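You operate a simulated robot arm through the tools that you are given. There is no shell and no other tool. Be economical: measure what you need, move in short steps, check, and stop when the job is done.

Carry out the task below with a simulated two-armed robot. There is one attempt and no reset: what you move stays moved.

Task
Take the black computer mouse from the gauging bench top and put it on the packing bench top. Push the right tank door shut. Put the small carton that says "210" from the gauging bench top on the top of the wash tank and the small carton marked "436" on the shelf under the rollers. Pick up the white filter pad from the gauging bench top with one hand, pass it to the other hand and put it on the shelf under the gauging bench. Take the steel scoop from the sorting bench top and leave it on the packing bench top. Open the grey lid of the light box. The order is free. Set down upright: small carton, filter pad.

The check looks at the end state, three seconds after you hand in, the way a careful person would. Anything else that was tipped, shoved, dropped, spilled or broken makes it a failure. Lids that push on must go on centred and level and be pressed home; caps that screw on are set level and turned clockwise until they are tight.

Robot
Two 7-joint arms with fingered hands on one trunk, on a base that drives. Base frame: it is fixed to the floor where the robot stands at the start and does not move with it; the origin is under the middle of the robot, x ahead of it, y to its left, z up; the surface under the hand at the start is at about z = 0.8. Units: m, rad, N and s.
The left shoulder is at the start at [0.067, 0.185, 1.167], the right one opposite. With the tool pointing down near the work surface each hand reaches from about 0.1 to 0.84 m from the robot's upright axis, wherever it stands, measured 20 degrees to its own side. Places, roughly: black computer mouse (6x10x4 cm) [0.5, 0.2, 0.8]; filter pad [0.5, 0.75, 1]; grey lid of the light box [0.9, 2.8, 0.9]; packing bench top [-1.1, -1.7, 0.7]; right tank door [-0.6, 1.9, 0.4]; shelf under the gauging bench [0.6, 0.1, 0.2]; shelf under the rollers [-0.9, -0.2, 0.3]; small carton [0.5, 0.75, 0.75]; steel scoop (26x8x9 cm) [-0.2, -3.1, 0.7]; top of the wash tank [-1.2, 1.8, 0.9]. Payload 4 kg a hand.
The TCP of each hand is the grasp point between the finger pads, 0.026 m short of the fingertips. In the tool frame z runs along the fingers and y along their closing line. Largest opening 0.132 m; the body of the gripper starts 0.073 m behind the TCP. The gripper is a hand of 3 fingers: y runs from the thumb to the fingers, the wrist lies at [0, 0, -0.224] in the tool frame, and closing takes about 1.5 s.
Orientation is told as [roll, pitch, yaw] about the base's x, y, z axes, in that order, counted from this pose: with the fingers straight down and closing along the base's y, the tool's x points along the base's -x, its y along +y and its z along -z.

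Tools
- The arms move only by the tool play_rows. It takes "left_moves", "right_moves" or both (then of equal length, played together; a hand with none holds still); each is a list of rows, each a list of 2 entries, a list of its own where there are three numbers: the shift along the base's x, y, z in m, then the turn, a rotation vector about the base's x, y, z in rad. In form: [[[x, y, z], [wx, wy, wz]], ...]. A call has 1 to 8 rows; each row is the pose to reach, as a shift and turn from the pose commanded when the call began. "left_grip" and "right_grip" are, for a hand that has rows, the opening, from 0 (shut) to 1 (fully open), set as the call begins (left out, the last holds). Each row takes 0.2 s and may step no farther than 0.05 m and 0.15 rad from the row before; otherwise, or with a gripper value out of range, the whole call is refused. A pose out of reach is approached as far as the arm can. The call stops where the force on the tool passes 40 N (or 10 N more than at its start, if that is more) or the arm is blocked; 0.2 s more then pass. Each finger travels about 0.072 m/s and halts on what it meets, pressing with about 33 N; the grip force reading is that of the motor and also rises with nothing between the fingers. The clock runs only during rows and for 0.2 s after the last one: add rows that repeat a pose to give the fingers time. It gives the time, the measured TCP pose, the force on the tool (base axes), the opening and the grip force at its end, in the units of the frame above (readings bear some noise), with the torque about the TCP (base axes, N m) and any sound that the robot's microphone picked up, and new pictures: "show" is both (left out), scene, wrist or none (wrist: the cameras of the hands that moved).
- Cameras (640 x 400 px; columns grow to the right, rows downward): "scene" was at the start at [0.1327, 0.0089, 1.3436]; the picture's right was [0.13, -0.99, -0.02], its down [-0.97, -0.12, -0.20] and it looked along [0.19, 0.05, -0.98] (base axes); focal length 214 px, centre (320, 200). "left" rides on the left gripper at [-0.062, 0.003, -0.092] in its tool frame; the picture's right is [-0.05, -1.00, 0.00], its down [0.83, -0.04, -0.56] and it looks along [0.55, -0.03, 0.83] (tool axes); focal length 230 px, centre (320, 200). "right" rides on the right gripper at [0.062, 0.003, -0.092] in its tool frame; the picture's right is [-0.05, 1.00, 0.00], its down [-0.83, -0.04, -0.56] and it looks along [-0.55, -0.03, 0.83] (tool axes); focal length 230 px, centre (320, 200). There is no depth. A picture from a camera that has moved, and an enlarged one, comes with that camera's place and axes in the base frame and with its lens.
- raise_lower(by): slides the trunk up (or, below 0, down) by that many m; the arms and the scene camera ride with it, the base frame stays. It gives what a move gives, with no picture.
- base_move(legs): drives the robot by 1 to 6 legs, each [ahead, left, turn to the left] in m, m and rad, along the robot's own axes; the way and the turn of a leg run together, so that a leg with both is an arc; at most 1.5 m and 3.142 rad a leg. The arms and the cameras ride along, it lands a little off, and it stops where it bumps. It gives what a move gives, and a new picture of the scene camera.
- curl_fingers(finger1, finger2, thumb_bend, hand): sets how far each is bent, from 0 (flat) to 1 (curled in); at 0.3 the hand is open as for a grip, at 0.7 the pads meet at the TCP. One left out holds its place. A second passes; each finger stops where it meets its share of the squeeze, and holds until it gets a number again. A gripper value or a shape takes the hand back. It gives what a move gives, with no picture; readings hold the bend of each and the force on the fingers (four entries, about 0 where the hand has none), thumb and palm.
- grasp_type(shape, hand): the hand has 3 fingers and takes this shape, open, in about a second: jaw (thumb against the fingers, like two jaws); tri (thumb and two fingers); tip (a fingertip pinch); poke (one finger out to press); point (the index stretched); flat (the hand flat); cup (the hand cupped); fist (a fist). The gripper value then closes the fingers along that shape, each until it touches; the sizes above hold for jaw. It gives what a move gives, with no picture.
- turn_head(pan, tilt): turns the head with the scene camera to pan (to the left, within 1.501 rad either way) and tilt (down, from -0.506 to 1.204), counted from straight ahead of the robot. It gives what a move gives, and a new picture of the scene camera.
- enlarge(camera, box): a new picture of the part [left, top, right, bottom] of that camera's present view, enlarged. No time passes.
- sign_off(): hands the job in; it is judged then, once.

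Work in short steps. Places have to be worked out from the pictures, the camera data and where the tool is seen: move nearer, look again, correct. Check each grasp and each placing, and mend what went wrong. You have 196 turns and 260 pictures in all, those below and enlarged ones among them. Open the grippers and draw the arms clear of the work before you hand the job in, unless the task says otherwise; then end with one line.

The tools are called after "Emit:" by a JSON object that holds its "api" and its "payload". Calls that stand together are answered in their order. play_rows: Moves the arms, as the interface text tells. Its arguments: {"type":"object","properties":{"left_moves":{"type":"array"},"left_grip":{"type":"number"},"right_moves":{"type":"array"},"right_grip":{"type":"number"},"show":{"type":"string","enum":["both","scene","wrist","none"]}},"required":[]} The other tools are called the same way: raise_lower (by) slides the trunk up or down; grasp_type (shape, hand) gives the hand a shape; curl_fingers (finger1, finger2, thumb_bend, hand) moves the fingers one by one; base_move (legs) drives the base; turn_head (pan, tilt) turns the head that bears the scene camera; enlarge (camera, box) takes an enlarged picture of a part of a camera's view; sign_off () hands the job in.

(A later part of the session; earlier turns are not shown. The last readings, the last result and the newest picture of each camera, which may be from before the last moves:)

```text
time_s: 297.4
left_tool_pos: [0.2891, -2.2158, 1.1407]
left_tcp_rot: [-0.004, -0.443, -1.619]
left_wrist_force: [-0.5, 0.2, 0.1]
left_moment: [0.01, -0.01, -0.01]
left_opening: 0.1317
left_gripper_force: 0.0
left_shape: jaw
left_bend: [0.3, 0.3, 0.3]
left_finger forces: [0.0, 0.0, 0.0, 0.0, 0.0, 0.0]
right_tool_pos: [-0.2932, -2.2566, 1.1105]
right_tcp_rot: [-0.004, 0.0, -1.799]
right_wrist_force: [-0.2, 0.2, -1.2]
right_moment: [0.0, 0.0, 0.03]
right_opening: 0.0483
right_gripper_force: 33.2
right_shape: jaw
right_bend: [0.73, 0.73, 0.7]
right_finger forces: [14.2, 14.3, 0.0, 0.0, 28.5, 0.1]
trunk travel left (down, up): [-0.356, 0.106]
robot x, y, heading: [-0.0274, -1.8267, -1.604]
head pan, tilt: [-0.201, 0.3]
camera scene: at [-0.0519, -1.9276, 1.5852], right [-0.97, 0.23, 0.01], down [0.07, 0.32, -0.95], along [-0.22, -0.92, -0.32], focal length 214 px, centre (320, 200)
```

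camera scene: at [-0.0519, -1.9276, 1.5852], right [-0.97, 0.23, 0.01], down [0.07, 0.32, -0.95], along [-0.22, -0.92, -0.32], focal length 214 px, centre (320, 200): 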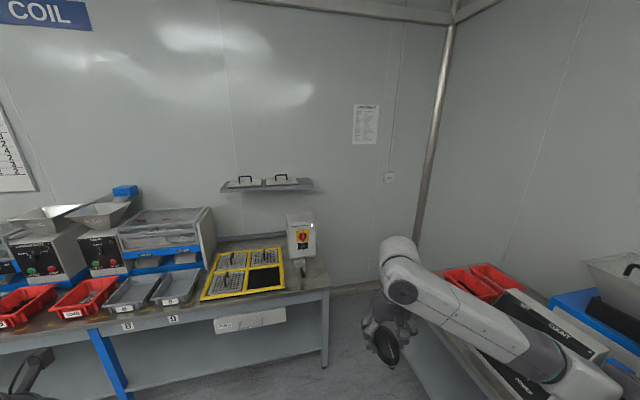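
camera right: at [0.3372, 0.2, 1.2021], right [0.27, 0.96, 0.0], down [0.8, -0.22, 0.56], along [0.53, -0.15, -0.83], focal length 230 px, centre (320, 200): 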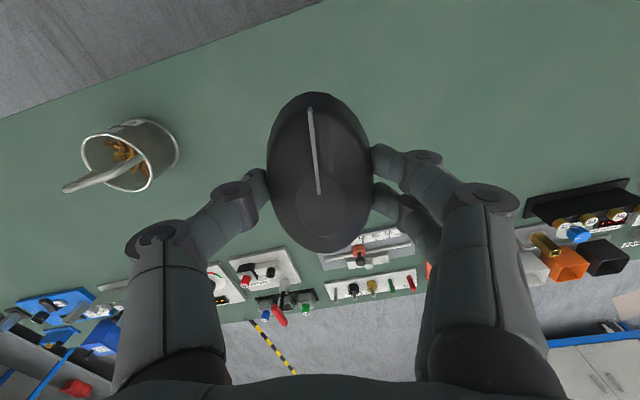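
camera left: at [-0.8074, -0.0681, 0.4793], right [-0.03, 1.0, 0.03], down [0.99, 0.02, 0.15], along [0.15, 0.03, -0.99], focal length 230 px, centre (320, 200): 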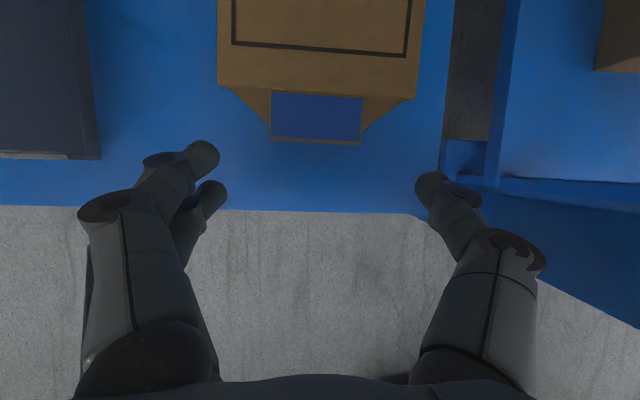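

Zoom for the scoop at the sorting bench's right end.

Emit:
{"api": "enlarge", "payload": {"camera": "scene", "box": [190, 200, 350, 320]}}

```text
3.33 times, centred on (270, 260) of scene
camera zoom: at [-0.0519, -1.9276, 1.5852], right [-0.97, 0.23, 0.01], down [0.07, 0.32, -0.95], along [-0.22, -0.92, -0.32], focal length 715 px, centre (487, 0)
```

zoom: 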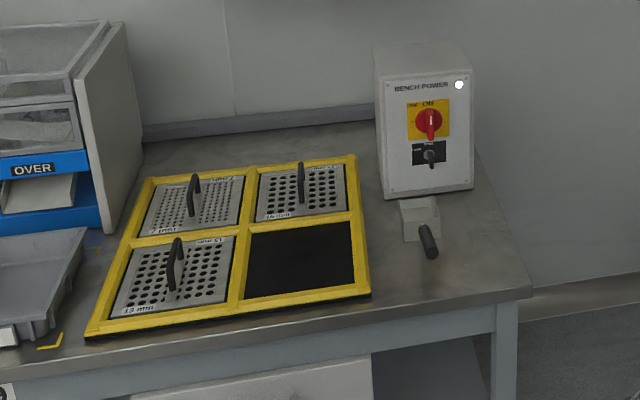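

Scoop lies along y with its dark handle toward me at ≈[-.19,-2.92]. Drive in so the left hand can take the handle.

Emit:
{"api": "base_move", "payload": {"legs": [[0.48, -0.3, 0.034]]}}

Emit:
{"api": "turn_head", "payload": {"pan": 0.2, "tilt": 0.8}}

```text
time_s: 300.6
left_tool_pos: [0.0087, -2.6771, 1.1402]
left_tcp_rot: [-0.005, -0.441, -1.556]
left_wrist_force: [0.4, 0.0, 0.1]
left_moment: [-0.01, -0.04, -0.01]
left_opening: 0.1321
left_gripper_force: 0.0
left_shape: jaw
left_bend: [0.3, 0.3, 0.3]
left_finger forces: [0.0, 0.0, 0.0, 0.1, 0.0, 0.1]
right_tool_pos: [-0.5689, -2.7556, 1.1095]
right_tcp_rot: [-0.004, 0.001, -1.736]
right_wrist_force: [-1.2, -0.1, -0.7]
right_moment: [0.0, 0.0, 0.0]
right_opening: 0.0481
right_gripper_force: 32.1
right_shape: jaw
right_bend: [0.73, 0.73, 0.7]
right_finger forces: [14.2, 14.2, 0.0, 0.0, 28.5, 0.0]
trunk travel left (down, up): [-0.356, 0.106]
robot x, y, heading: [-0.334, -2.3166, -1.538]
head pan, tilt: [-0.201, 0.3]
camera scene: at [-0.3491, -2.4115, 1.5853], right [-0.99, 0.16, 0.01], down [0.05, 0.32, -0.95], along [-0.16, -0.93, -0.32], focal length 214 px, centre (320, 200)
```

scene: 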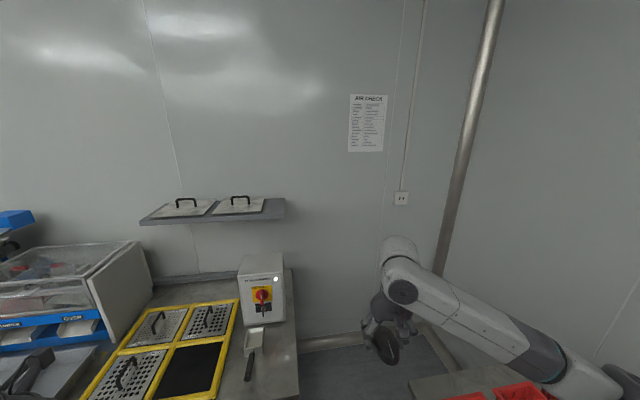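

```text
time_s: 301.6
left_tool_pos: [0.0063, -2.6788, 1.1386]
left_tcp_rot: [-0.004, -0.442, -1.556]
left_wrist_force: [0.3, -0.4, 0.2]
left_moment: [-0.02, 0.0, 0.02]
left_opening: 0.1319
left_gripper_force: 0.1
left_shape: jaw
left_bend: [0.3, 0.3, 0.3]
left_finger forces: [0.0, 0.1, 0.1, 0.0, 0.0, 0.0]
right_tool_pos: [-0.5696, -2.7548, 1.11]
right_tcp_rot: [-0.003, 0.0, -1.737]
right_wrist_force: [0.2, -0.3, -0.4]
right_moment: [-0.01, 0.0, -0.03]
right_opening: 0.048
right_gripper_force: 32.7
right_shape: jaw
right_bend: [0.73, 0.73, 0.7]
right_finger forces: [14.2, 14.3, 0.0, 0.0, 28.5, 0.0]
trunk travel left (down, up): [-0.356, 0.106]
robot x, y, heading: [-0.3324, -2.314, -1.538]
head pan, tilt: [0.201, 0.799]
camera scene: at [-0.3153, -2.397, 1.5413], right [-0.97, -0.23, -0.01], down [-0.17, 0.72, -0.68], along [0.16, -0.66, -0.74], focal length 214 px, centre (320, 200)
```

scene: 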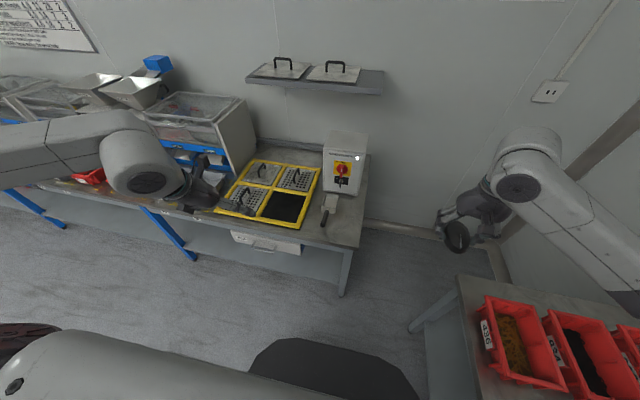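

Bring the left hand above the scoop handle and look through its wrist camera.

Emit:
{"api": "play_rows", "payload": {"left_moves": [[[-0.04, -0.025, 0], [0.06, 0, 0]], [[-0.08, -0.05, 0], [0.12, 0, 0]], [[-0.12, -0.075, 0], [0.18, 0, 0]], [[-0.16, -0.1, 0], [0.25, 0, 0]], [[-0.2, -0.12, -0.0], [0.25, 0, 0]], [[-0.21, -0.14, -0.03], [0.25, 0, 0]]], "show": "both"}}

```text
time_s: 302.9
left_tool_pos: [-0.2001, -2.8172, 1.1101]
left_tcp_rot: [0.001, -0.192, -1.557]
left_wrist_force: [-0.8, -0.4, -0.8]
left_moment: [0.02, 0.0, 0.03]
left_opening: 0.1318
left_gripper_force: 0.0
left_shape: jaw
left_bend: [0.3, 0.3, 0.3]
left_finger forces: [0.1, 0.0, 0.0, 0.1, 0.0, 0.0]
right_tool_pos: [-0.5688, -2.7554, 1.1096]
right_tcp_rot: [-0.004, -0.001, -1.737]
right_wrist_force: [-0.8, -0.4, -1.3]
right_moment: [0.02, 0.01, -0.01]
right_opening: 0.0481
right_gripper_force: 33.0
right_shape: jaw
right_bend: [0.73, 0.73, 0.7]
right_finger forces: [14.2, 14.3, 0.1, 0.0, 28.4, 0.0]
trunk travel left (down, up): [-0.356, 0.106]
robot x, y, heading: [-0.3295, -2.3141, -1.533]
head pan, tilt: [0.201, 0.799]
camera scene: at [-0.3153, -2.3978, 1.5411], right [-0.97, -0.23, -0.01], down [-0.17, 0.72, -0.68], along [0.16, -0.66, -0.74], focal length 214 px, centre (320, 200)
camera left: at [-0.1978, -2.8611, 1.2117], right [-1.0, -0.07, 0.01], down [-0.06, 0.92, 0.39], along [-0.03, 0.39, -0.92], focal length 230 px, centre (320, 200)
```

scene: 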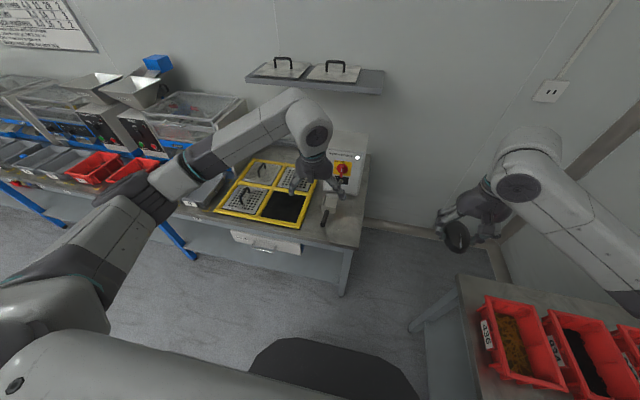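
left: 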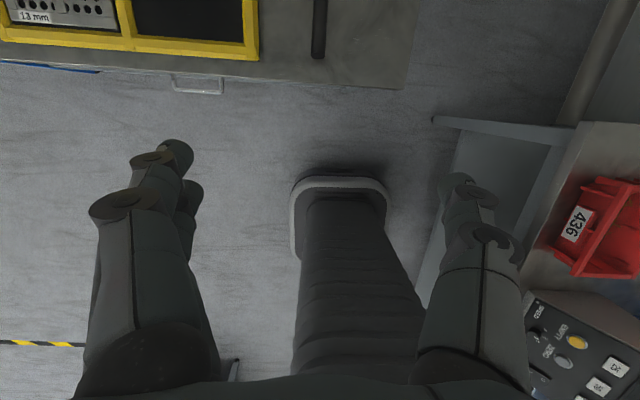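

Handle end ≈[-.197,-2.925,.81]. Move further to y≈-2.98 and lower for a closer look.

Emit:
{"api": "play_rows", "payload": {"left_moves": [[[0.003, -0.04, 0], [0, 0, 0]], [[0.003, -0.08, -0.02], [0, 0, 0]], [[0.003, -0.12, -0.05], [0, 0, 0]], [[0.003, -0.15, -0.08], [0, 0, 0]], [[0.003, -0.165, -0.12], [0, 0, 0]]], "show": "wrist"}}

```text
time_s: 304.1
left_tool_pos: [-0.1975, -2.9823, 0.9884]
left_tcp_rot: [0.0, -0.192, -1.558]
left_wrist_force: [0.3, -0.3, 0.5]
left_moment: [0.0, 0.01, -0.03]
left_opening: 0.1321
left_gripper_force: 0.0
left_shape: jaw
left_bend: [0.3, 0.3, 0.3]
left_finger forces: [0.1, 0.0, 0.0, 0.0, 0.1, 0.0]
right_tool_pos: [-0.5687, -2.7559, 1.1089]
right_tcp_rot: [-0.003, 0.001, -1.735]
right_wrist_force: [0.3, -0.4, -0.4]
right_moment: [-0.03, -0.01, 0.01]
right_opening: 0.0483
right_gripper_force: 32.6
right_shape: jaw
right_bend: [0.73, 0.73, 0.7]
right_finger forces: [14.2, 14.2, 0.0, 0.0, 28.4, 0.1]
trunk travel left (down, up): [-0.356, 0.106]
robot x, y, heading: [-0.3306, -2.3112, -1.539]
head pan, tilt: [0.201, 0.799]
camera left: at [-0.1943, -3.0262, 1.0915], right [-1.0, -0.07, 0.01], down [-0.06, 0.92, 0.39], along [-0.03, 0.39, -0.92], focal length 230 px, centre (320, 200)
```

left: 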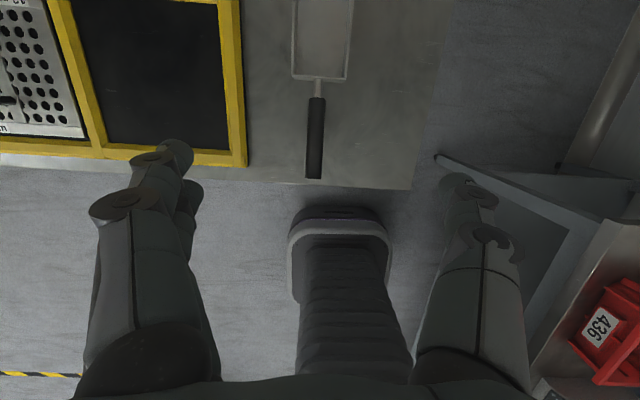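

Handle runs y -2.93…-3.03 at x≈-.194, right under the TCP. Lower to z≈.88 and check height.

Emit:
{"api": "play_rows", "payload": {"left_moves": [[[0.002, 0, -0.035], [0, 0, 0]], [[0.003, 0, -0.07], [0, 0, 0]], [[0.003, 0, -0.1], [0, 0, 0]], [[0.003, 0, -0.12], [0, 0, 0]]], "show": "wrist"}}

```text
time_s: 305.1
left_tool_pos: [-0.1987, -2.9837, 0.8709]
left_tcp_rot: [0.001, -0.189, -1.556]
left_wrist_force: [-0.2, -0.6, -0.6]
left_moment: [-0.04, -0.01, 0.04]
left_opening: 0.1316
left_gripper_force: 0.0
left_shape: jaw
left_bend: [0.3, 0.3, 0.3]
left_finger forces: [0.0, 0.0, 0.0, 0.0, 0.0, 0.0]
right_tool_pos: [-0.5693, -2.7562, 1.1086]
right_tcp_rot: [0.0, 0.001, -1.735]
right_wrist_force: [-0.1, 0.7, -0.5]
right_moment: [0.01, 0.05, 0.02]
right_opening: 0.048
right_gripper_force: 33.0
right_shape: jaw
right_bend: [0.73, 0.73, 0.7]
right_finger forces: [14.2, 14.3, 0.0, 0.0, 28.4, 0.0]
trunk travel left (down, up): [-0.356, 0.106]
robot x, y, heading: [-0.3304, -2.3139, -1.538]
head pan, tilt: [0.201, 0.799]
camera left: at [-0.1958, -3.0274, 0.9745], right [-1.0, -0.06, 0.01], down [-0.06, 0.92, 0.39], along [-0.03, 0.39, -0.92], focal length 230 px, centre (320, 200)
```

left: 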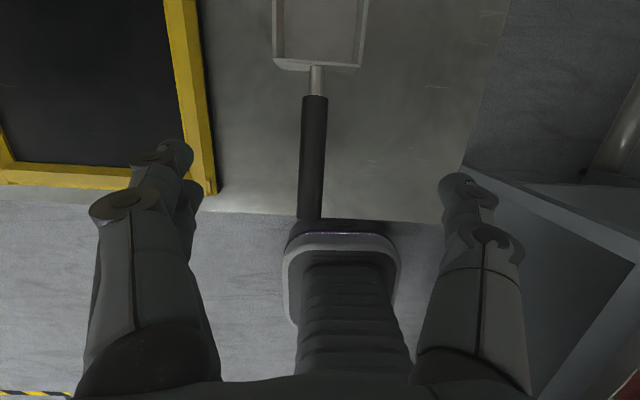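

Handle is at z≈.78 (bench ≈.70). Lower to TCP z .783 and close.

Emit:
{"api": "play_rows", "payload": {"left_moves": [[[0.003, 0, -0.03], [0, 0, 0]], [[0.005, 0, -0.06], [0, 0, 0]], [[0.005, 0, -0.087], [0, 0, 0]], [[0.005, 0, -0.087], [0, 0, 0]]], "show": "none"}}

Emit:
{"api": "play_rows", "payload": {"left_moves": [[[0, 0, 0], [0, 0, 0]], [[0, 0, 0], [0, 0, 0]], [[0, 0, 0], [0, 0, 0]], [[0, 0, 0], [0, 0, 0]], [[0, 0, 0], [0, 0, 0]], [[0, 0, 0], [0, 0, 0]], [[0, 0, 0], [0, 0, 0]], [[0, 0, 0], [0, 0, 0]]], "left_grip": 0, "show": "wrist"}}

```text
time_s: 306.1
left_tool_pos: [-0.191, -2.9832, 0.7827]
left_tcp_rot: [0.0, -0.194, -1.557]
left_wrist_force: [-0.7, -0.4, 0.4]
left_moment: [0.01, 0.05, 0.04]
left_opening: 0.1318
left_gripper_force: 0.1
left_shape: jaw
left_bend: [0.3, 0.3, 0.3]
left_finger forces: [0.0, 0.0, 0.0, 0.0, 0.0, 0.0]
right_tool_pos: [-0.5689, -2.7559, 1.1091]
right_tcp_rot: [-0.003, -0.001, -1.738]
right_wrist_force: [-0.4, 0.6, -0.9]
right_moment: [-0.03, -0.01, 0.01]
right_opening: 0.048
right_gripper_force: 33.3
right_shape: jaw
right_bend: [0.73, 0.73, 0.7]
right_finger forces: [14.1, 14.3, 0.1, 0.0, 28.4, 0.0]
trunk travel left (down, up): [-0.356, 0.106]
robot x, y, heading: [-0.3331, -2.3156, -1.536]
head pan, tilt: [0.201, 0.799]
```

```text
time_s: 307.9
left_tool_pos: [-0.1908, -2.9827, 0.7819]
left_tcp_rot: [0.001, -0.191, -1.558]
left_wrist_force: [0.5, -1.4, 0.0]
left_moment: [-0.11, -0.05, 0.01]
left_opening: 0.0136
left_gripper_force: 32.8
left_shape: jaw
left_bend: [0.73, 0.71, 0.71]
left_finger forces: [14.8, 11.3, 0.1, 0.0, 25.9, 0.0]
right_tool_pos: [-0.5695, -2.7552, 1.1095]
right_tcp_rot: [-0.001, 0.001, -1.735]
right_wrist_force: [0.4, -0.7, -0.9]
right_moment: [0.03, 0.02, 0.05]
right_opening: 0.0481
right_gripper_force: 33.2
right_shape: jaw
right_bend: [0.73, 0.73, 0.7]
right_finger forces: [14.2, 14.3, 0.0, 0.0, 28.4, 0.0]
trunk travel left (down, up): [-0.356, 0.106]
robot x, y, heading: [-0.3323, -2.3147, -1.535]
head pan, tilt: [0.201, 0.799]
camera left: at [-0.1884, -3.0266, 0.8845], right [-1.0, -0.07, 0.01], down [-0.06, 0.92, 0.39], along [-0.03, 0.39, -0.92], focal length 230 px, centre (320, 200)
```

left: 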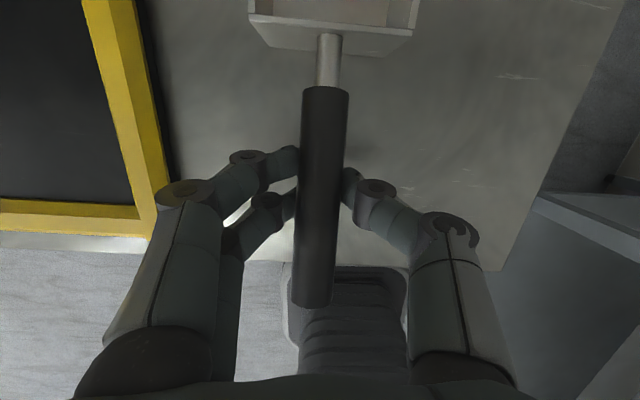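

Grip seems below the handle's middle (13 mm opening). Reopen, raise 8 mm and re-close.

Emit:
{"api": "play_rows", "payload": {"left_moves": [[[0, 0, 0], [0, 0, 0]], [[0, 0, 0], [0, 0, 0]], [[0, 0, 0.009], [0, 0, 0]]], "left_grip": 0.4, "show": "none"}}

Emit:
{"api": "play_rows", "payload": {"left_moves": [[[0, 0, 0], [0, 0, 0]], [[0, 0, 0], [0, 0, 0]], [[0, 0, 0], [0, 0, 0]], [[0, 0, 0], [0, 0, 0]]], "left_grip": 0, "show": "none"}}

```text
time_s: 308.8
left_tool_pos: [-0.191, -2.983, 0.7912]
left_tcp_rot: [0.001, -0.19, -1.556]
left_wrist_force: [0.8, 0.7, -0.2]
left_moment: [0.0, -0.02, 0.01]
left_opening: 0.0524
left_gripper_force: 0.1
left_shape: jaw
left_bend: [0.73, 0.73, 0.7]
left_finger forces: [0.0, 0.1, 0.1, 0.0, 0.1, 0.0]
right_tool_pos: [-0.5687, -2.7552, 1.1096]
right_tcp_rot: [-0.004, 0.001, -1.737]
right_wrist_force: [-0.2, 0.5, -1.3]
right_moment: [0.01, 0.0, 0.0]
right_opening: 0.0486
right_gripper_force: 32.8
right_shape: jaw
right_bend: [0.73, 0.73, 0.7]
right_finger forces: [14.1, 14.3, 0.1, 0.0, 28.4, 0.0]
trunk travel left (down, up): [-0.356, 0.106]
robot x, y, heading: [-0.3341, -2.3126, -1.536]
head pan, tilt: [0.201, 0.799]
```

```text
time_s: 309.8
left_tool_pos: [-0.1907, -2.9836, 0.7915]
left_tcp_rot: [0.0, -0.193, -1.557]
left_wrist_force: [-0.4, -0.2, 0.6]
left_moment: [-0.02, -0.01, -0.03]
left_opening: 0.016
left_gripper_force: 32.8
left_shape: jaw
left_bend: [0.72, 0.72, 0.7]
left_finger forces: [14.0, 14.9, 0.0, 0.0, 29.0, 0.1]
right_tool_pos: [-0.5691, -2.7552, 1.1085]
right_tcp_rot: [-0.001, 0.0, -1.736]
right_wrist_force: [-0.1, 0.0, -1.8]
right_moment: [-0.01, 0.02, -0.02]
right_opening: 0.0482
right_gripper_force: 32.7
right_shape: jaw
right_bend: [0.73, 0.73, 0.7]
right_finger forces: [14.1, 14.3, 0.1, 0.0, 28.4, 0.0]
trunk travel left (down, up): [-0.356, 0.106]
robot x, y, heading: [-0.3368, -2.3125, -1.542]
head pan, tilt: [0.201, 0.799]
```

Balanced grip now. Lift the scoop.

Emit:
{"api": "play_rows", "payload": {"left_moves": [[[0, 0, 0.03], [0, 0, 0]], [[0, 0, 0.07], [0, 0, 0]], [[0, 0, 0.11], [0, 0, 0]], [[0, 0.03, 0.15], [0, 0, 0]], [[0, 0.07, 0.18], [0, 0, 0]], [[0, 0.11, 0.2], [0, 0, 0]]], "show": "both"}}

```text
time_s: 311.1
left_tool_pos: [-0.1942, -2.8715, 0.9906]
left_tcp_rot: [0.0, -0.192, -1.557]
left_wrist_force: [-1.0, 0.7, -1.8]
left_moment: [0.07, 0.01, 0.0]
left_opening: 0.0157
left_gripper_force: 33.3
left_shape: jaw
left_bend: [0.72, 0.73, 0.7]
left_finger forces: [11.6, 15.6, 0.0, 0.1, 27.9, 0.1]
right_tool_pos: [-0.5696, -2.755, 1.11]
right_tcp_rot: [-0.004, 0.002, -1.737]
right_wrist_force: [0.5, -0.2, -1.1]
right_moment: [-0.04, -0.01, 0.0]
right_opening: 0.0483
right_gripper_force: 32.7
right_shape: jaw
right_bend: [0.73, 0.73, 0.7]
right_finger forces: [14.2, 14.4, 0.1, 0.0, 28.4, 0.0]
trunk travel left (down, up): [-0.356, 0.106]
robot x, y, heading: [-0.336, -2.3124, -1.533]
head pan, tilt: [0.201, 0.799]
camera scene: at [-0.3151, -2.3962, 1.5413], right [-0.97, -0.23, -0.01], down [-0.17, 0.72, -0.68], along [0.16, -0.66, -0.74], focal length 214 px, centre (320, 200)
camera left: at [-0.1901, -2.9159, 1.0937], right [-1.0, -0.07, 0.01], down [-0.06, 0.92, 0.39], along [-0.03, 0.39, -0.92], focal length 230 px, centre (320, 200)
```

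scene: 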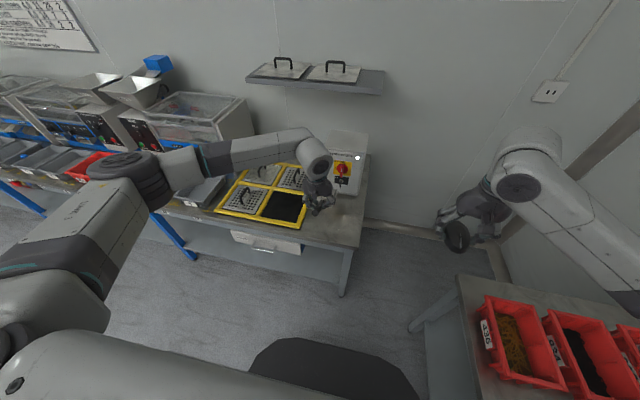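
left: 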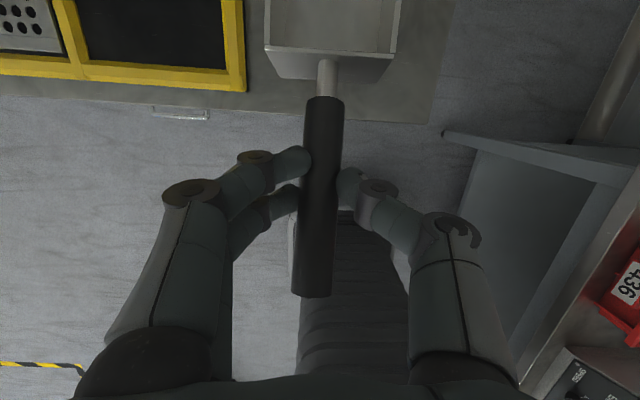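

Scoop held. Back to [-.03,-1.7] and turn right to face the packing bench.

Emit:
{"api": "base_move", "payload": {"legs": [[-0.6, 0.32, 0], [0, 0, -1.6]]}}

Emit:
{"api": "turn_head", "payload": {"pan": 0.0, "tilt": 0.6}}

```text
time_s: 318.8
left_tool_pos: [-0.5974, -1.8399, 0.9893]
left_tcp_rot: [-0.001, -0.189, -3.094]
left_wrist_force: [-0.3, 0.0, -2.3]
left_moment: [0.01, -0.12, 0.02]
left_opening: 0.0154
left_gripper_force: 32.8
left_shape: jaw
left_bend: [0.72, 0.73, 0.7]
left_finger forces: [11.8, 15.6, 0.0, 0.0, 28.1, 0.1]
right_tool_pos: [-0.4921, -1.461, 1.1096]
right_tcp_rot: [-0.004, 0.001, 3.011]
right_wrist_force: [-0.2, 0.3, -1.1]
right_moment: [-0.01, -0.01, 0.01]
right_opening: 0.0481
right_gripper_force: 32.9
right_shape: jaw
right_bend: [0.73, 0.73, 0.7]
right_finger forces: [14.0, 14.2, 0.1, 0.1, 28.4, 0.0]
trunk travel left (down, up): [-0.356, 0.106]
robot x, y, heading: [-0.0431, -1.6829, -3.068]
head pan, tilt: [0.201, 0.799]
camera scene: at [-0.1289, -1.7023, 1.5412], right [-0.27, 0.96, -0.01], down [0.71, 0.19, -0.68], along [-0.65, -0.18, -0.74], focal length 214 px, centre (320, 200)
```

scene: 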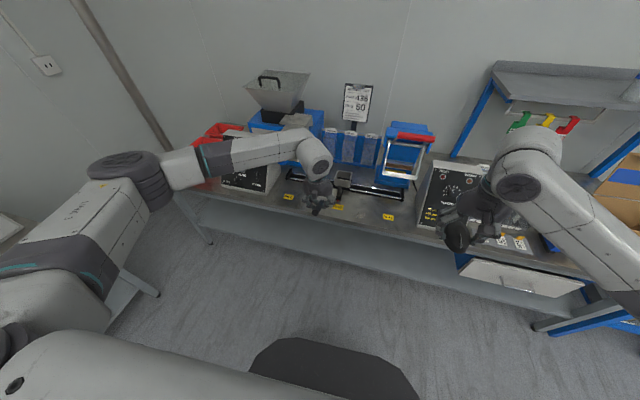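

```text
time_s: 319.5
left_tool_pos: [-0.5979, -1.8386, 0.99]
left_tcp_rot: [0.001, -0.19, -3.094]
left_wrist_force: [-0.5, 1.4, -1.6]
left_moment: [0.0, -0.09, 0.02]
left_opening: 0.0155
left_gripper_force: 33.2
left_shape: jaw
left_bend: [0.72, 0.73, 0.7]
left_finger forces: [11.7, 15.7, 0.0, 0.1, 28.2, 0.0]
right_tool_pos: [-0.4929, -1.461, 1.109]
right_tcp_rot: [-0.004, -0.001, 3.009]
right_wrist_force: [-0.4, -0.2, -1.3]
right_moment: [0.02, 0.01, -0.01]
right_opening: 0.048
right_gripper_force: 33.1
right_shape: jaw
right_bend: [0.73, 0.73, 0.7]
right_finger forces: [13.9, 14.3, 0.0, 0.1, 28.3, 0.0]
trunk travel left (down, up): [-0.356, 0.106]
robot x, y, heading: [-0.0454, -1.6829, -3.071]
head pan, tilt: [0.0, 0.6]
camera scene: at [-0.1398, -1.6868, 1.5577], right [-0.07, 1.0, 0.0], down [0.59, 0.04, -0.81], along [-0.81, -0.06, -0.59], focal length 214 px, centre (320, 200)
```

scene: 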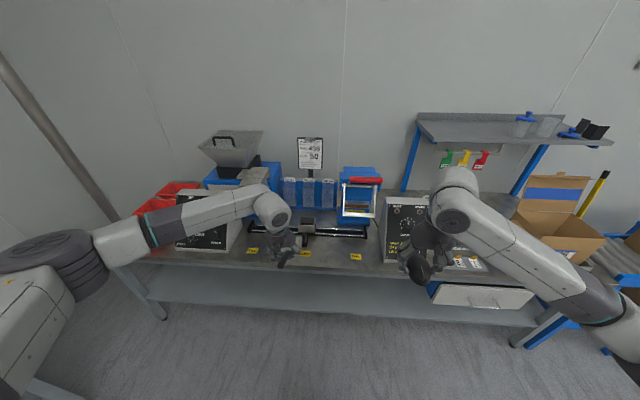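

Zoom on the packing bench top for free space.

Emit:
{"api": "enlarge", "payload": {"camera": "scene", "box": [160, 170, 420, 300]}}

Emit:
{"api": "enlarge", "payload": {"camera": "scene", "box": [360, 180, 600, 300]}}

```text
2.46 times, centred on (290, 235) of scene
camera zoom: at [-0.1398, -1.6868, 1.5577], right [-0.07, 1.0, 0.0], down [0.59, 0.04, -0.81], along [-0.81, -0.06, -0.59], focal length 528 px, centre (394, 114)
```

zoom: 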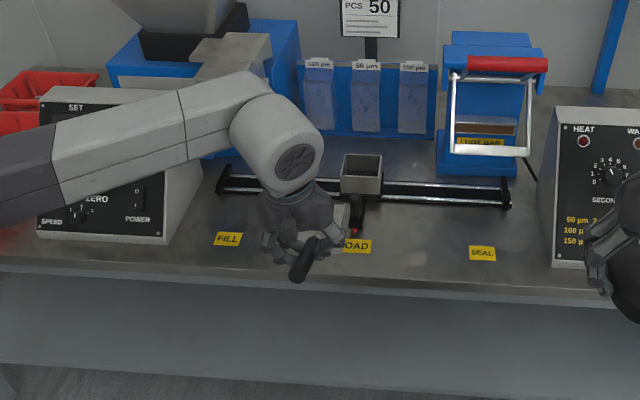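

```text
2.67 times, centred on (480, 240) of scene
camera zoom: at [-0.1398, -1.6868, 1.5577], right [-0.07, 1.0, 0.0], down [0.59, 0.04, -0.81], along [-0.81, -0.06, -0.59], focal length 572 px, centre (-107, 93)
```

zoom: 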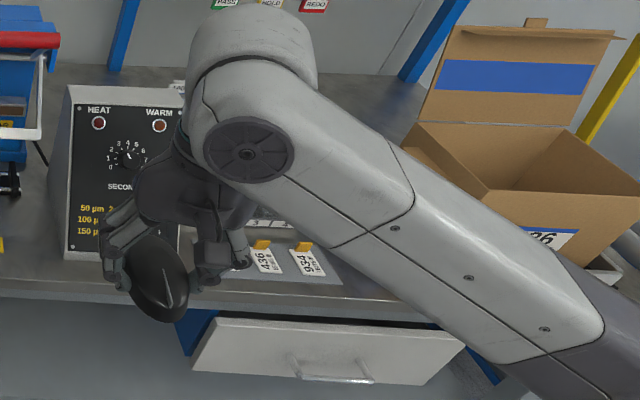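

Free strip: x -.92…-.78, y -2.17…-1.46. Scoop will lie along y at y≈-1.9…-2.1, mouse at y≈-1.56. Rotate the left hand by +1.57 now, away from obstacles.

Emit:
{"api": "play_rows", "payload": {"left_moves": [[[0, 0, 0.01], [0, 0, 0.142]], [[0, -0.01, 0.02], [0, 0, 0.284]], [[0, -0.02, 0.02], [0, 0, 0.426]], [[0, -0.03, 0.02], [0, 0, 0.568]], [[0, -0.04, 0.02], [0, 0, 0.71]], [[0, -0.05, 0.02], [0, 0, 0.852]], [[0, -0.06, 0.02], [0, 0, 0.994]], [[0, -0.07, 0.02], [0, 0, 1.136]]], "show": "none"}}

Emit:
{"api": "play_rows", "payload": {"left_moves": [[[0, 0, 0], [0, 0, 0.13]], [[0, 0, 0], [0, 0, 0.26]], [[0, 0, 0], [0, 0, 0.39]]], "show": "none"}}

Emit:
{"api": "base_move", "payload": {"legs": [[0.2, 0, -0.07]]}}

```text
time_s: 321.3
left_tool_pos: [-0.5967, -1.9113, 1.0099]
left_tcp_rot: [0.001, -0.188, -1.954]
left_wrist_force: [-0.1, 0.3, -0.9]
left_moment: [0.09, -0.06, 0.0]
left_opening: 0.0156
left_gripper_force: 33.1
left_shape: jaw
left_bend: [0.72, 0.73, 0.7]
left_finger forces: [11.6, 15.7, 0.1, 0.0, 28.3, 0.0]
right_tool_pos: [-0.4924, -1.4615, 1.11]
right_tcp_rot: [-0.004, 0.0, 3.009]
right_wrist_force: [0.1, 1.2, -0.7]
right_moment: [-0.02, -0.01, 0.02]
right_opening: 0.048
right_gripper_force: 32.8
right_shape: jaw
right_bend: [0.73, 0.73, 0.7]
right_finger forces: [14.0, 14.4, 0.0, 0.0, 28.3, 0.1]
trunk travel left (down, up): [-0.356, 0.106]
robot x, y, heading: [-0.0452, -1.681, -3.075]
head pan, tilt: [0.0, 0.6]
```

```text
time_s: 322.1
left_tool_pos: [-0.5973, -1.9097, 1.0102]
left_tcp_rot: [0.0, -0.193, -1.565]
left_wrist_force: [-0.5, -0.1, -1.7]
left_moment: [0.07, 0.0, -0.01]
left_opening: 0.0153
left_gripper_force: 33.2
left_shape: jaw
left_bend: [0.72, 0.73, 0.7]
left_finger forces: [11.5, 15.7, 0.0, 0.1, 28.3, 0.0]
right_tool_pos: [-0.4917, -1.4601, 1.1093]
right_tcp_rot: [-0.003, -0.001, 3.01]
right_wrist_force: [0.0, -0.4, -0.9]
right_moment: [-0.03, 0.02, 0.0]
right_opening: 0.048
right_gripper_force: 33.1
right_shape: jaw
right_bend: [0.73, 0.73, 0.7]
right_finger forces: [14.0, 14.2, 0.0, 0.0, 28.3, 0.1]
trunk travel left (down, up): [-0.356, 0.106]
robot x, y, heading: [-0.0407, -1.6798, -3.075]
head pan, tilt: [0.0, 0.6]
```

```text
time_s: 323.7
left_tool_pos: [-0.8045, -1.8845, 1.0115]
left_tcp_rot: [-0.002, -0.192, -1.627]
left_wrist_force: [0.5, -0.4, -1.5]
left_moment: [0.12, 0.03, 0.0]
left_opening: 0.0157
left_gripper_force: 33.1
left_shape: jaw
left_bend: [0.72, 0.73, 0.7]
left_finger forces: [11.5, 15.7, 0.0, 0.0, 28.3, 0.0]
right_tool_pos: [-0.6746, -1.4426, 1.1101]
right_tcp_rot: [-0.004, -0.002, 2.951]
right_wrist_force: [0.5, 0.6, -1.1]
right_moment: [-0.03, 0.0, 0.01]
right_opening: 0.0483
right_gripper_force: 33.3
right_shape: jaw
right_bend: [0.73, 0.73, 0.7]
right_finger forces: [14.0, 14.3, 0.0, 0.0, 28.4, 0.0]
trunk travel left (down, up): [-0.356, 0.106]
robot x, y, heading: [-0.2418, -1.6892, -3.124]
head pan, tilt: [0.0, 0.6]
camera scene: at [-0.3345, -1.6892, 1.558], right [-0.01, 1.0, 0.0], down [0.59, 0.01, -0.81], along [-0.81, -0.01, -0.59], focal length 214 px, centre (320, 200)
```

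scene: 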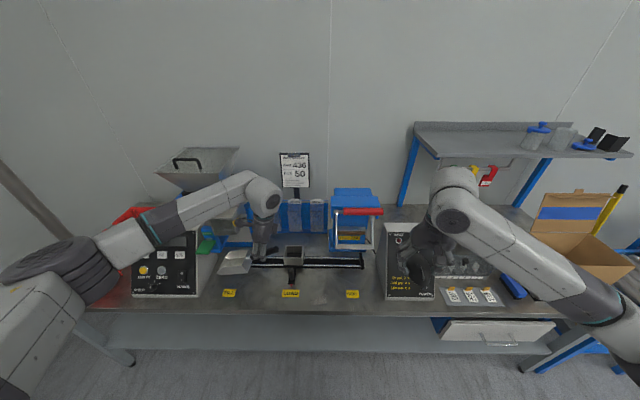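

Lower the trunk 0.17.

Emit:
{"api": "raise_lower", "payload": {"by": -0.17}}

Emit:
{"api": "play_rows", "payload": {"right_moves": [[[-0.04, -0.03, -0.02], [0, 0, 0]], [[-0.08, -0.06, -0.05], [0, 0, 0]], [[-0.12, -0.09, -0.08], [0, 0, 0]], [[-0.16, -0.12, -0.1], [0, 0, 0]], [[-0.185, -0.15, -0.11], [0, 0, 0]], [[-0.185, -0.15, -0.13], [0, 0, 0]]], "left_moves": [[[-0.01, -0.01, 0], [0, 0, 0.03]], [[-0.02, -0.02, 0], [0, 0, 0.06]], [[-0.03, -0.03, 0], [0, 0, 0.06]], [[-0.04, -0.04, 0], [0, 0, 0.06]], [[-0.05, -0.045, 0], [0, 0, 0.06]], [[-0.055, -0.045, 0], [0, 0, 0.06]]], "show": "scene"}}

```text
time_s: 325.6
left_tool_pos: [-0.8067, -1.8857, 0.843]
left_tcp_rot: [0.0, -0.19, -1.624]
left_wrist_force: [0.6, 0.2, -0.8]
left_moment: [-0.08, -0.06, -0.01]
left_opening: 0.0154
left_gripper_force: 33.0
left_shape: jaw
left_bend: [0.72, 0.72, 0.7]
left_finger forces: [16.1, 15.5, 0.0, 0.1, 29.4, 0.1]
right_tool_pos: [-0.6753, -1.4422, 0.9412]
right_tcp_rot: [-0.003, -0.002, 2.952]
right_wrist_force: [0.1, 0.2, -0.8]
right_moment: [0.0, -0.01, 0.01]
right_opening: 0.0479
right_gripper_force: 33.4
right_shape: jaw
right_bend: [0.73, 0.73, 0.7]
right_finger forces: [14.1, 14.4, 0.0, 0.0, 28.3, 0.0]
trunk travel left (down, up): [-0.186, 0.276]
robot x, y, heading: [-0.2368, -1.6887, -3.134]
head pan, tilt: [0.0, 0.6]
```

```text
refused: row 1 steps farther than a row can; nothing moved
```

Left force changed slightly; look at the left wrist view and scene.

Emit:
{"api": "enlarge", "payload": {"camera": "left", "box": [0, 0, 640, 400]}}

Emit:
{"api": "enlarge", "payload": {"camera": "scene", "box": [120, 200, 440, 400]}}

```text
1.00 times, centred on (320, 200) of left (not enlarged: the box is as wide or as high as the picture)
camera zoom: at [-0.8053, -1.9288, 0.9444], right [-1.0, 0.0, 0.01], down [0.01, 0.92, 0.39], along [-0.01, 0.39, -0.92], focal length 230 px, centre (320, 200)
```

zoom: 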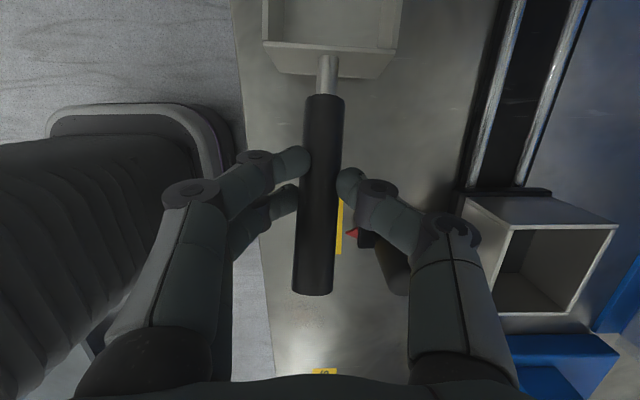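

```text
2.00 times, centred on (280, 300) of scene
camera zoom: at [-0.4262, -1.6902, 1.3608], right [-0.01, 1.0, 0.0], down [0.71, 0.01, -0.7], along [-0.7, -0.01, -0.71], focal length 429 px, centre (400, 0)
```

zoom: 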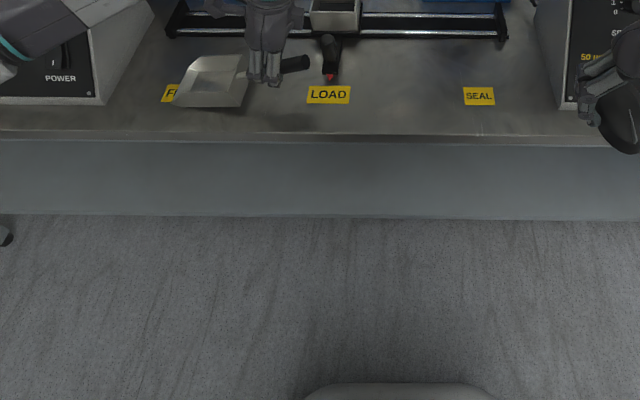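

The scoop hovers free; the lever is at y≈-1.81. Shift left hand to [-.855,-1.94] (up a bit) and bring the mouse over [-.86,-1.60].

Emit:
{"api": "play_rows", "payload": {"right_moves": [[[0, -0.04, 0], [0, 0, 0.05]], [[0, -0.08, 0], [0, 0, 0.1]], [[-0.02, -0.12, -0.01], [0, 0, 0.15]], [[-0.05, -0.15, -0.02], [0, 0, 0.19]], [[-0.09, -0.158, -0.04], [0, 0, 0.19]], [[-0.13, -0.158, -0.06], [0, 0, 0.19]], [[-0.165, -0.158, -0.09], [0, 0, 0.19]], [[-0.185, -0.158, -0.12], [0, 0, 0.19]]], "left_moves": [[[0, 0, 0.015], [0, 0, 0.02]], [[0, -0.015, 0.025], [0, 0, 0.04]], [[-0.01, -0.03, 0.025], [0, 0, 0.06]], [[-0.02, -0.045, 0.025], [0, 0, 0.06]], [[-0.03, -0.055, 0.025], [0, 0, 0.06]], [[-0.04, -0.055, 0.015], [0, 0, 0.06]], [[-0.048, -0.055, 0.0], [0, 0, 0.06]], [[-0.048, -0.055, -0.015], [0, 0, 0.06]]], "show": "both"}}

```text
time_s: 327.4
left_tool_pos: [-0.8562, -1.9409, 0.8257]
left_tcp_rot: [0.0, -0.191, -1.567]
left_wrist_force: [-0.8, 0.7, 0.9]
left_moment: [-0.18, 0.03, -0.09]
left_opening: 0.0156
left_gripper_force: 32.4
left_shape: jaw
left_bend: [0.73, 0.72, 0.7]
left_finger forces: [19.3, 15.8, 0.0, 0.1, 30.4, 0.0]
right_tool_pos: [-0.8585, -1.6005, 0.8199]
right_tcp_rot: [-0.001, -0.001, -3.138]
right_wrist_force: [2.3, -1.1, 0.0]
right_moment: [0.07, 0.3, 0.05]
right_opening: 0.0484
right_gripper_force: 33.0
right_shape: jaw
right_bend: [0.73, 0.73, 0.7]
right_finger forces: [14.1, 14.5, 0.0, 0.1, 28.5, 2.4]
trunk travel left (down, up): [-0.186, 0.276]
robot x, y, heading: [-0.2375, -1.6916, -3.133]
head pan, tilt: [0.0, 0.6]
camera scene: at [-0.427, -1.689, 1.3605], right [-0.01, 1.0, 0.0], down [0.71, 0.01, -0.7], along [-0.7, -0.01, -0.71], focal length 214 px, centre (320, 200)
camera right: at [-0.7989, -1.6052, 0.9122], right [-0.05, -1.0, 0.0], down [-0.83, 0.04, 0.56], along [-0.55, 0.03, -0.83], focal length 230 px, centre (320, 200)
camera left: at [-0.8526, -1.9832, 0.9285], right [-1.0, -0.06, 0.01], down [-0.05, 0.92, 0.39], along [-0.03, 0.38, -0.92], focal length 230 px, centre (320, 200)
```

scene: 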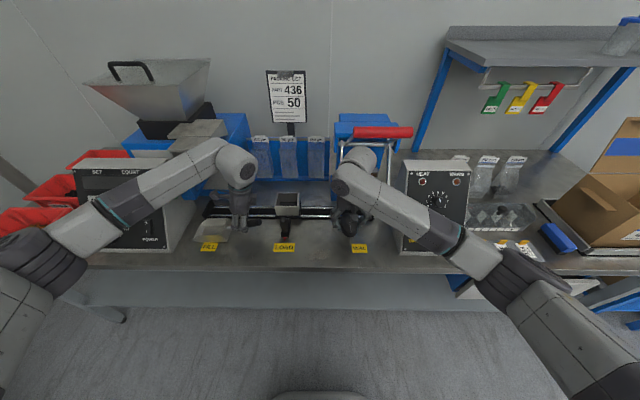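
right: 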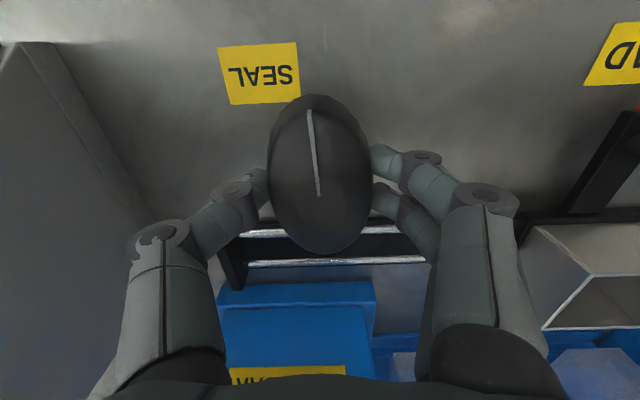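
left: 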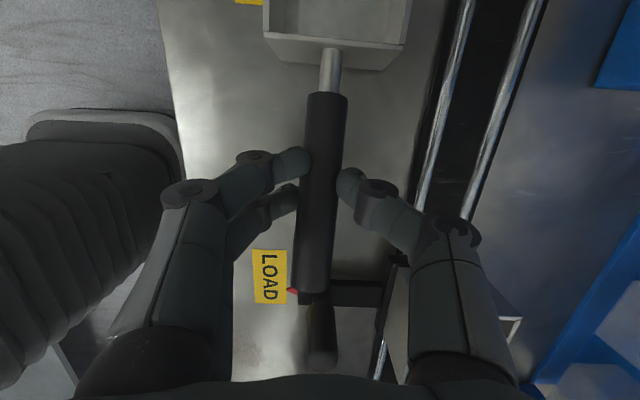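

Right palm brushes the sealer's frame. Retreat the right hand to +x at once, then go to y≈-1.70.

Emit:
{"api": "play_rows", "payload": {"right_moves": [[[0.03, 0, 0.0], [0, 0, 0]], [[0.06, -0.01, 0.0], [0, 0, 0]], [[0.07, -0.05, 0], [0, 0, 0]], [[0.07, -0.09, 0], [0, 0, 0]], [[0.05, -0.1, -0.01], [0, 0, 0]], [[0.03, -0.1, -0.02], [0, 0, 0]]], "show": "scene"}}

Emit:
{"api": "enlarge", "payload": {"camera": "scene", "box": [180, 110, 440, 270]}}

```text
time_s: 328.8
left_tool_pos: [-0.8538, -1.941, 0.8252]
left_tcp_rot: [0.003, -0.192, -1.566]
left_wrist_force: [0.5, 0.3, 0.3]
left_moment: [-0.22, -0.04, -0.02]
left_opening: 0.0157
left_gripper_force: 32.6
left_shape: jaw
left_bend: [0.73, 0.72, 0.7]
left_finger forces: [20.5, 14.9, 0.1, 0.0, 29.8, 0.1]
right_tool_pos: [-0.8315, -1.6995, 0.7991]
right_tcp_rot: [-0.004, -0.001, -3.14]
right_wrist_force: [0.5, 0.4, -0.7]
right_moment: [-0.05, -0.01, -0.03]
right_opening: 0.0477
right_gripper_force: 32.8
right_shape: jaw
right_bend: [0.73, 0.73, 0.7]
right_finger forces: [14.1, 14.4, 0.0, 0.1, 28.4, 0.0]
trunk travel left (down, up): [-0.186, 0.276]
robot x, y, heading: [-0.2419, -1.6919, -3.136]
head pan, tilt: [0.0, 0.6]
camera scene: at [-0.4273, -1.6902, 1.3605], right [-0.01, 1.0, 0.0], down [0.71, 0.01, -0.7], along [-0.7, -0.01, -0.71], focal length 214 px, centre (320, 200)
```

scene: 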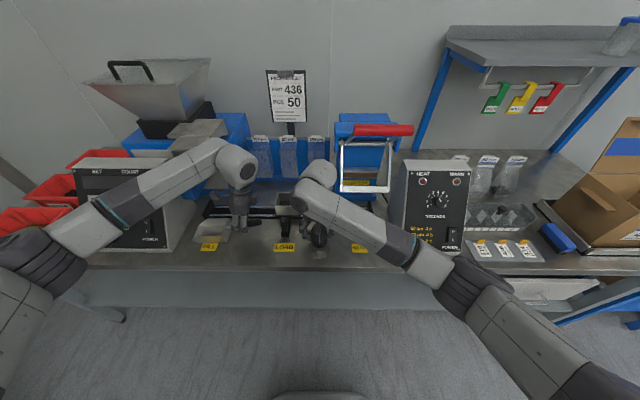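

```text
2.46 times, centred on (310, 190) of scene
camera zoom: at [-0.4273, -1.6902, 1.3605], right [-0.01, 1.0, 0.0], down [0.71, 0.01, -0.7], along [-0.7, -0.01, -0.71], focal length 528 px, centre (345, 225)
```

zoom: 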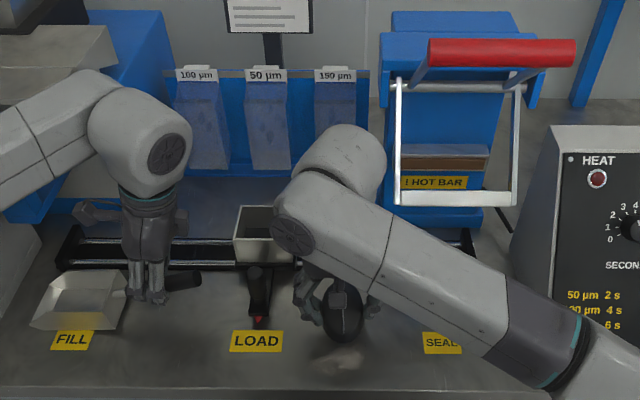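

Now lower the mouse in small steps to contact.

Emit:
{"api": "play_rows", "payload": {"right_moves": [[[0, 0.005, -0.015], [0, 0, 0]], [[0, 0.01, -0.027], [0, 0, 0]], [[0, 0.01, -0.034], [0, 0, 0]], [[0, 0.01, -0.041], [0, 0, 0]], [[0, 0.01, -0.048], [0, 0, 0]], [[0, 0.01, -0.055], [0, 0, 0]], [[0, 0.01, -0.062], [0, 0, 0]]], "show": "none"}}

```text
time_s: 329.9
left_tool_pos: [-0.8539, -1.9395, 0.8266]
left_tcp_rot: [-0.001, -0.192, -1.567]
left_wrist_force: [-0.1, 0.8, 0.8]
left_moment: [-0.16, -0.03, 0.03]
left_opening: 0.0154
left_gripper_force: 33.5
left_shape: jaw
left_bend: [0.73, 0.72, 0.7]
left_finger forces: [19.8, 15.0, 0.0, 0.1, 29.8, 0.0]
right_tool_pos: [-0.8349, -1.6921, 0.7696]
right_tcp_rot: [0.005, -0.019, -3.139]
right_wrist_force: [6.4, 1.7, 25.3]
right_moment: [0.14, -0.14, -0.01]
right_opening: 0.05
right_gripper_force: 33.1
right_shape: jaw
right_bend: [0.74, 0.74, 0.71]
right_finger forces: [18.7, 17.6, 0.1, 0.0, 37.7, 0.0]
trunk travel left (down, up): [-0.186, 0.276]
robot x, y, heading: [-0.239, -1.6886, -3.131]
head pan, tilt: [0.0, 0.6]
stopped in row 5 (right hand): the force on the tool passed its limit at 45 N (the readings are from after the stop); the commanded pose is now the measured one
```

Mouse is on the bench (surface ≈.733); the scoop is also touching. Release the mouse with a partial opening and lift away.

Emit:
{"api": "play_rows", "payload": {"right_moves": [[[0, 0, 0.004], [0, 0.019, 0]], [[0, 0, 0.004], [0, 0.019, 0]], [[0, 0, 0.004], [0, 0.019, 0]], [[0, 0, 0.004], [0, 0.019, 0]], [[0, 0, 0.03], [0, 0.019, 0]], [[0, 0, 0.07], [0, 0.019, 0]], [[0.03, 0, 0.1], [0, 0.019, 0]], [[0.07, 0.0, 0.12], [0, 0.019, 0]]], "right_grip": 0.62, "show": "wrist"}}

```text
time_s: 331.7
left_tool_pos: [-0.8541, -1.9396, 0.8254]
left_tcp_rot: [0.0, -0.192, -1.566]
left_wrist_force: [0.3, 0.0, 0.5]
left_moment: [-0.18, -0.07, -0.01]
left_opening: 0.0154
left_gripper_force: 33.2
left_shape: jaw
left_bend: [0.73, 0.72, 0.7]
left_finger forces: [19.9, 14.9, 0.0, 0.0, 29.7, 0.0]
right_tool_pos: [-0.7608, -1.6918, 0.8851]
right_tcp_rot: [0.002, -0.031, 3.143]
right_wrist_force: [-0.1, -1.7, 0.5]
right_moment: [-0.01, 0.02, 0.04]
right_opening: 0.0814
right_gripper_force: 0.0
right_shape: jaw
right_bend: [0.71, 0.71, 0.7]
right_finger forces: [0.0, 0.0, 0.1, 0.0, 0.1, 0.1]
trunk travel left (down, up): [-0.186, 0.276]
robot x, y, heading: [-0.2366, -1.69, -3.13]
head pan, tilt: [0.0, 0.6]
camera right: at [-0.698, -1.6958, 0.9757], right [-0.05, -1.0, 0.0], down [-0.81, 0.04, 0.58], along [-0.58, 0.03, -0.81], focal length 230 px, centre (320, 200)
```

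right: 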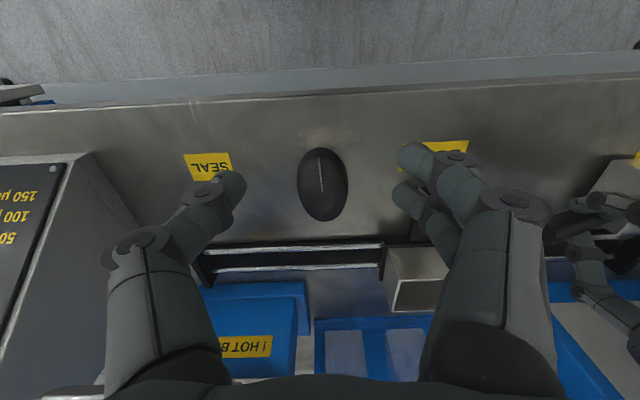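

Mouse placed. Withdraw the right hand and press the scoop gently down to the bench.

Emit:
{"api": "play_rows", "payload": {"right_moves": [[[0.04, 0, 0.02], [0, 0, 0]], [[0.08, 0, 0.04], [0, 0, 0]], [[0.12, 0.02, 0.06], [0, 0, 0]], [[0.16, 0.04, 0.08], [0, 0, 0]]], "left_moves": [[[0, 0, -0.002], [0, 0, 0]], [[0, 0, -0.004], [0, 0, 0]], [[0, 0, -0.006], [0, 0, 0]], [[0, 0, -0.006], [0, 0, 0]]], "show": "none"}}

```text
time_s: 332.7
left_tool_pos: [-0.8538, -1.9384, 0.8202]
left_tcp_rot: [-0.001, -0.192, -1.565]
left_wrist_force: [0.5, 0.6, 0.5]
left_moment: [-0.28, -0.09, 0.01]
left_opening: 0.0156
left_gripper_force: 33.1
left_shape: jaw
left_bend: [0.73, 0.72, 0.7]
left_finger forces: [21.4, 14.6, 0.1, 0.0, 30.0, 0.1]
right_tool_pos: [-0.6021, -1.652, 0.9652]
right_tcp_rot: [0.002, -0.032, -3.14]
right_wrist_force: [0.1, 0.5, 0.1]
right_moment: [-0.01, 0.0, -0.01]
right_opening: 0.0816
right_gripper_force: 0.1
right_shape: jaw
right_bend: [0.71, 0.71, 0.7]
right_finger forces: [0.0, 0.0, 0.0, 0.0, 0.1, 0.1]
trunk travel left (down, up): [-0.186, 0.276]
robot x, y, heading: [-0.2406, -1.689, -3.137]
head pan, tilt: [0.0, 0.6]
```

Emit:
{"api": "play_rows", "payload": {"left_moves": [[[0, 0, -0.004], [0, 0, 0]], [[0, 0, -0.008], [0, 0, 0]], [[0, 0, -0.012], [0, 0, 0]], [[0, 0, -0.012], [0, 0, 0]]], "show": "wrist"}}

Emit:
{"api": "enlarge", "payload": {"camera": "scene", "box": [160, 170, 360, 270]}}

```text
time_s: 333.7
left_tool_pos: [-0.8548, -1.9381, 0.8088]
left_tcp_rot: [0.002, -0.191, -1.568]
left_wrist_force: [-1.3, 3.6, 8.6]
left_moment: [-0.34, -0.1, -0.03]
left_opening: 0.0165
left_gripper_force: 32.8
left_shape: jaw
left_bend: [0.74, 0.72, 0.7]
left_finger forces: [25.8, 14.2, 0.0, 0.0, 33.7, 0.0]
right_tool_pos: [-0.6035, -1.6518, 0.9643]
right_tcp_rot: [0.003, -0.031, 3.141]
right_wrist_force: [0.3, -0.3, -0.1]
right_moment: [0.0, 0.03, 0.05]
right_opening: 0.0812
right_gripper_force: 0.1
right_shape: jaw
right_bend: [0.71, 0.71, 0.7]
right_finger forces: [0.0, 0.0, 0.0, 0.0, 0.1, 0.1]
trunk travel left (down, up): [-0.186, 0.276]
robot x, y, heading: [-0.2368, -1.6908, -3.132]
head pan, tilt: [0.0, 0.6]
camera left: at [-0.8519, -1.982, 0.9109], right [-1.0, -0.05, 0.01], down [-0.05, 0.92, 0.39], along [-0.03, 0.39, -0.92], focal length 230 px, centre (320, 200)
```

left: 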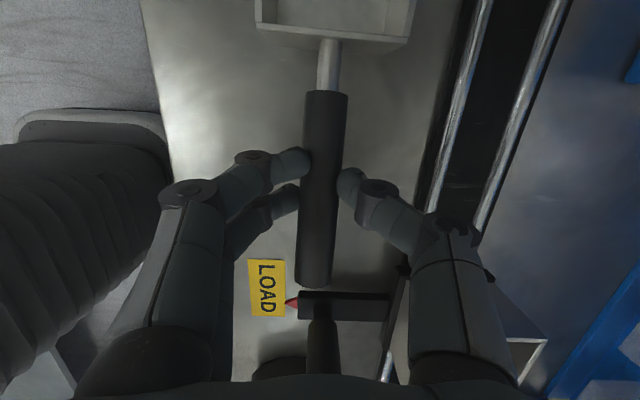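

```text
3.20 times, centred on (260, 220) of scene
camera zoom: at [-0.4259, -1.6891, 1.3608], right [-0.01, 1.0, 0.0], down [0.71, 0.01, -0.7], along [-0.7, -0.01, -0.71], focal length 686 px, centre (512, 136)
```

zoom: 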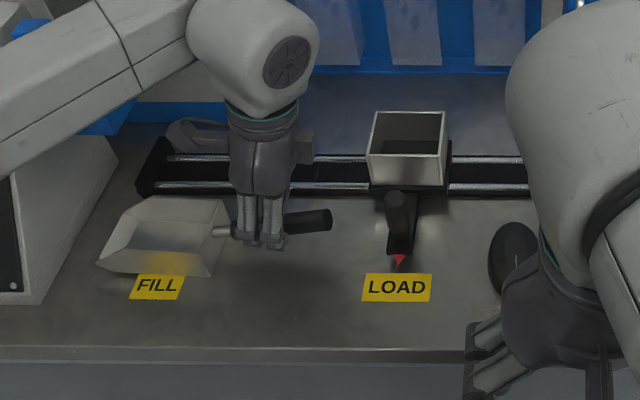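

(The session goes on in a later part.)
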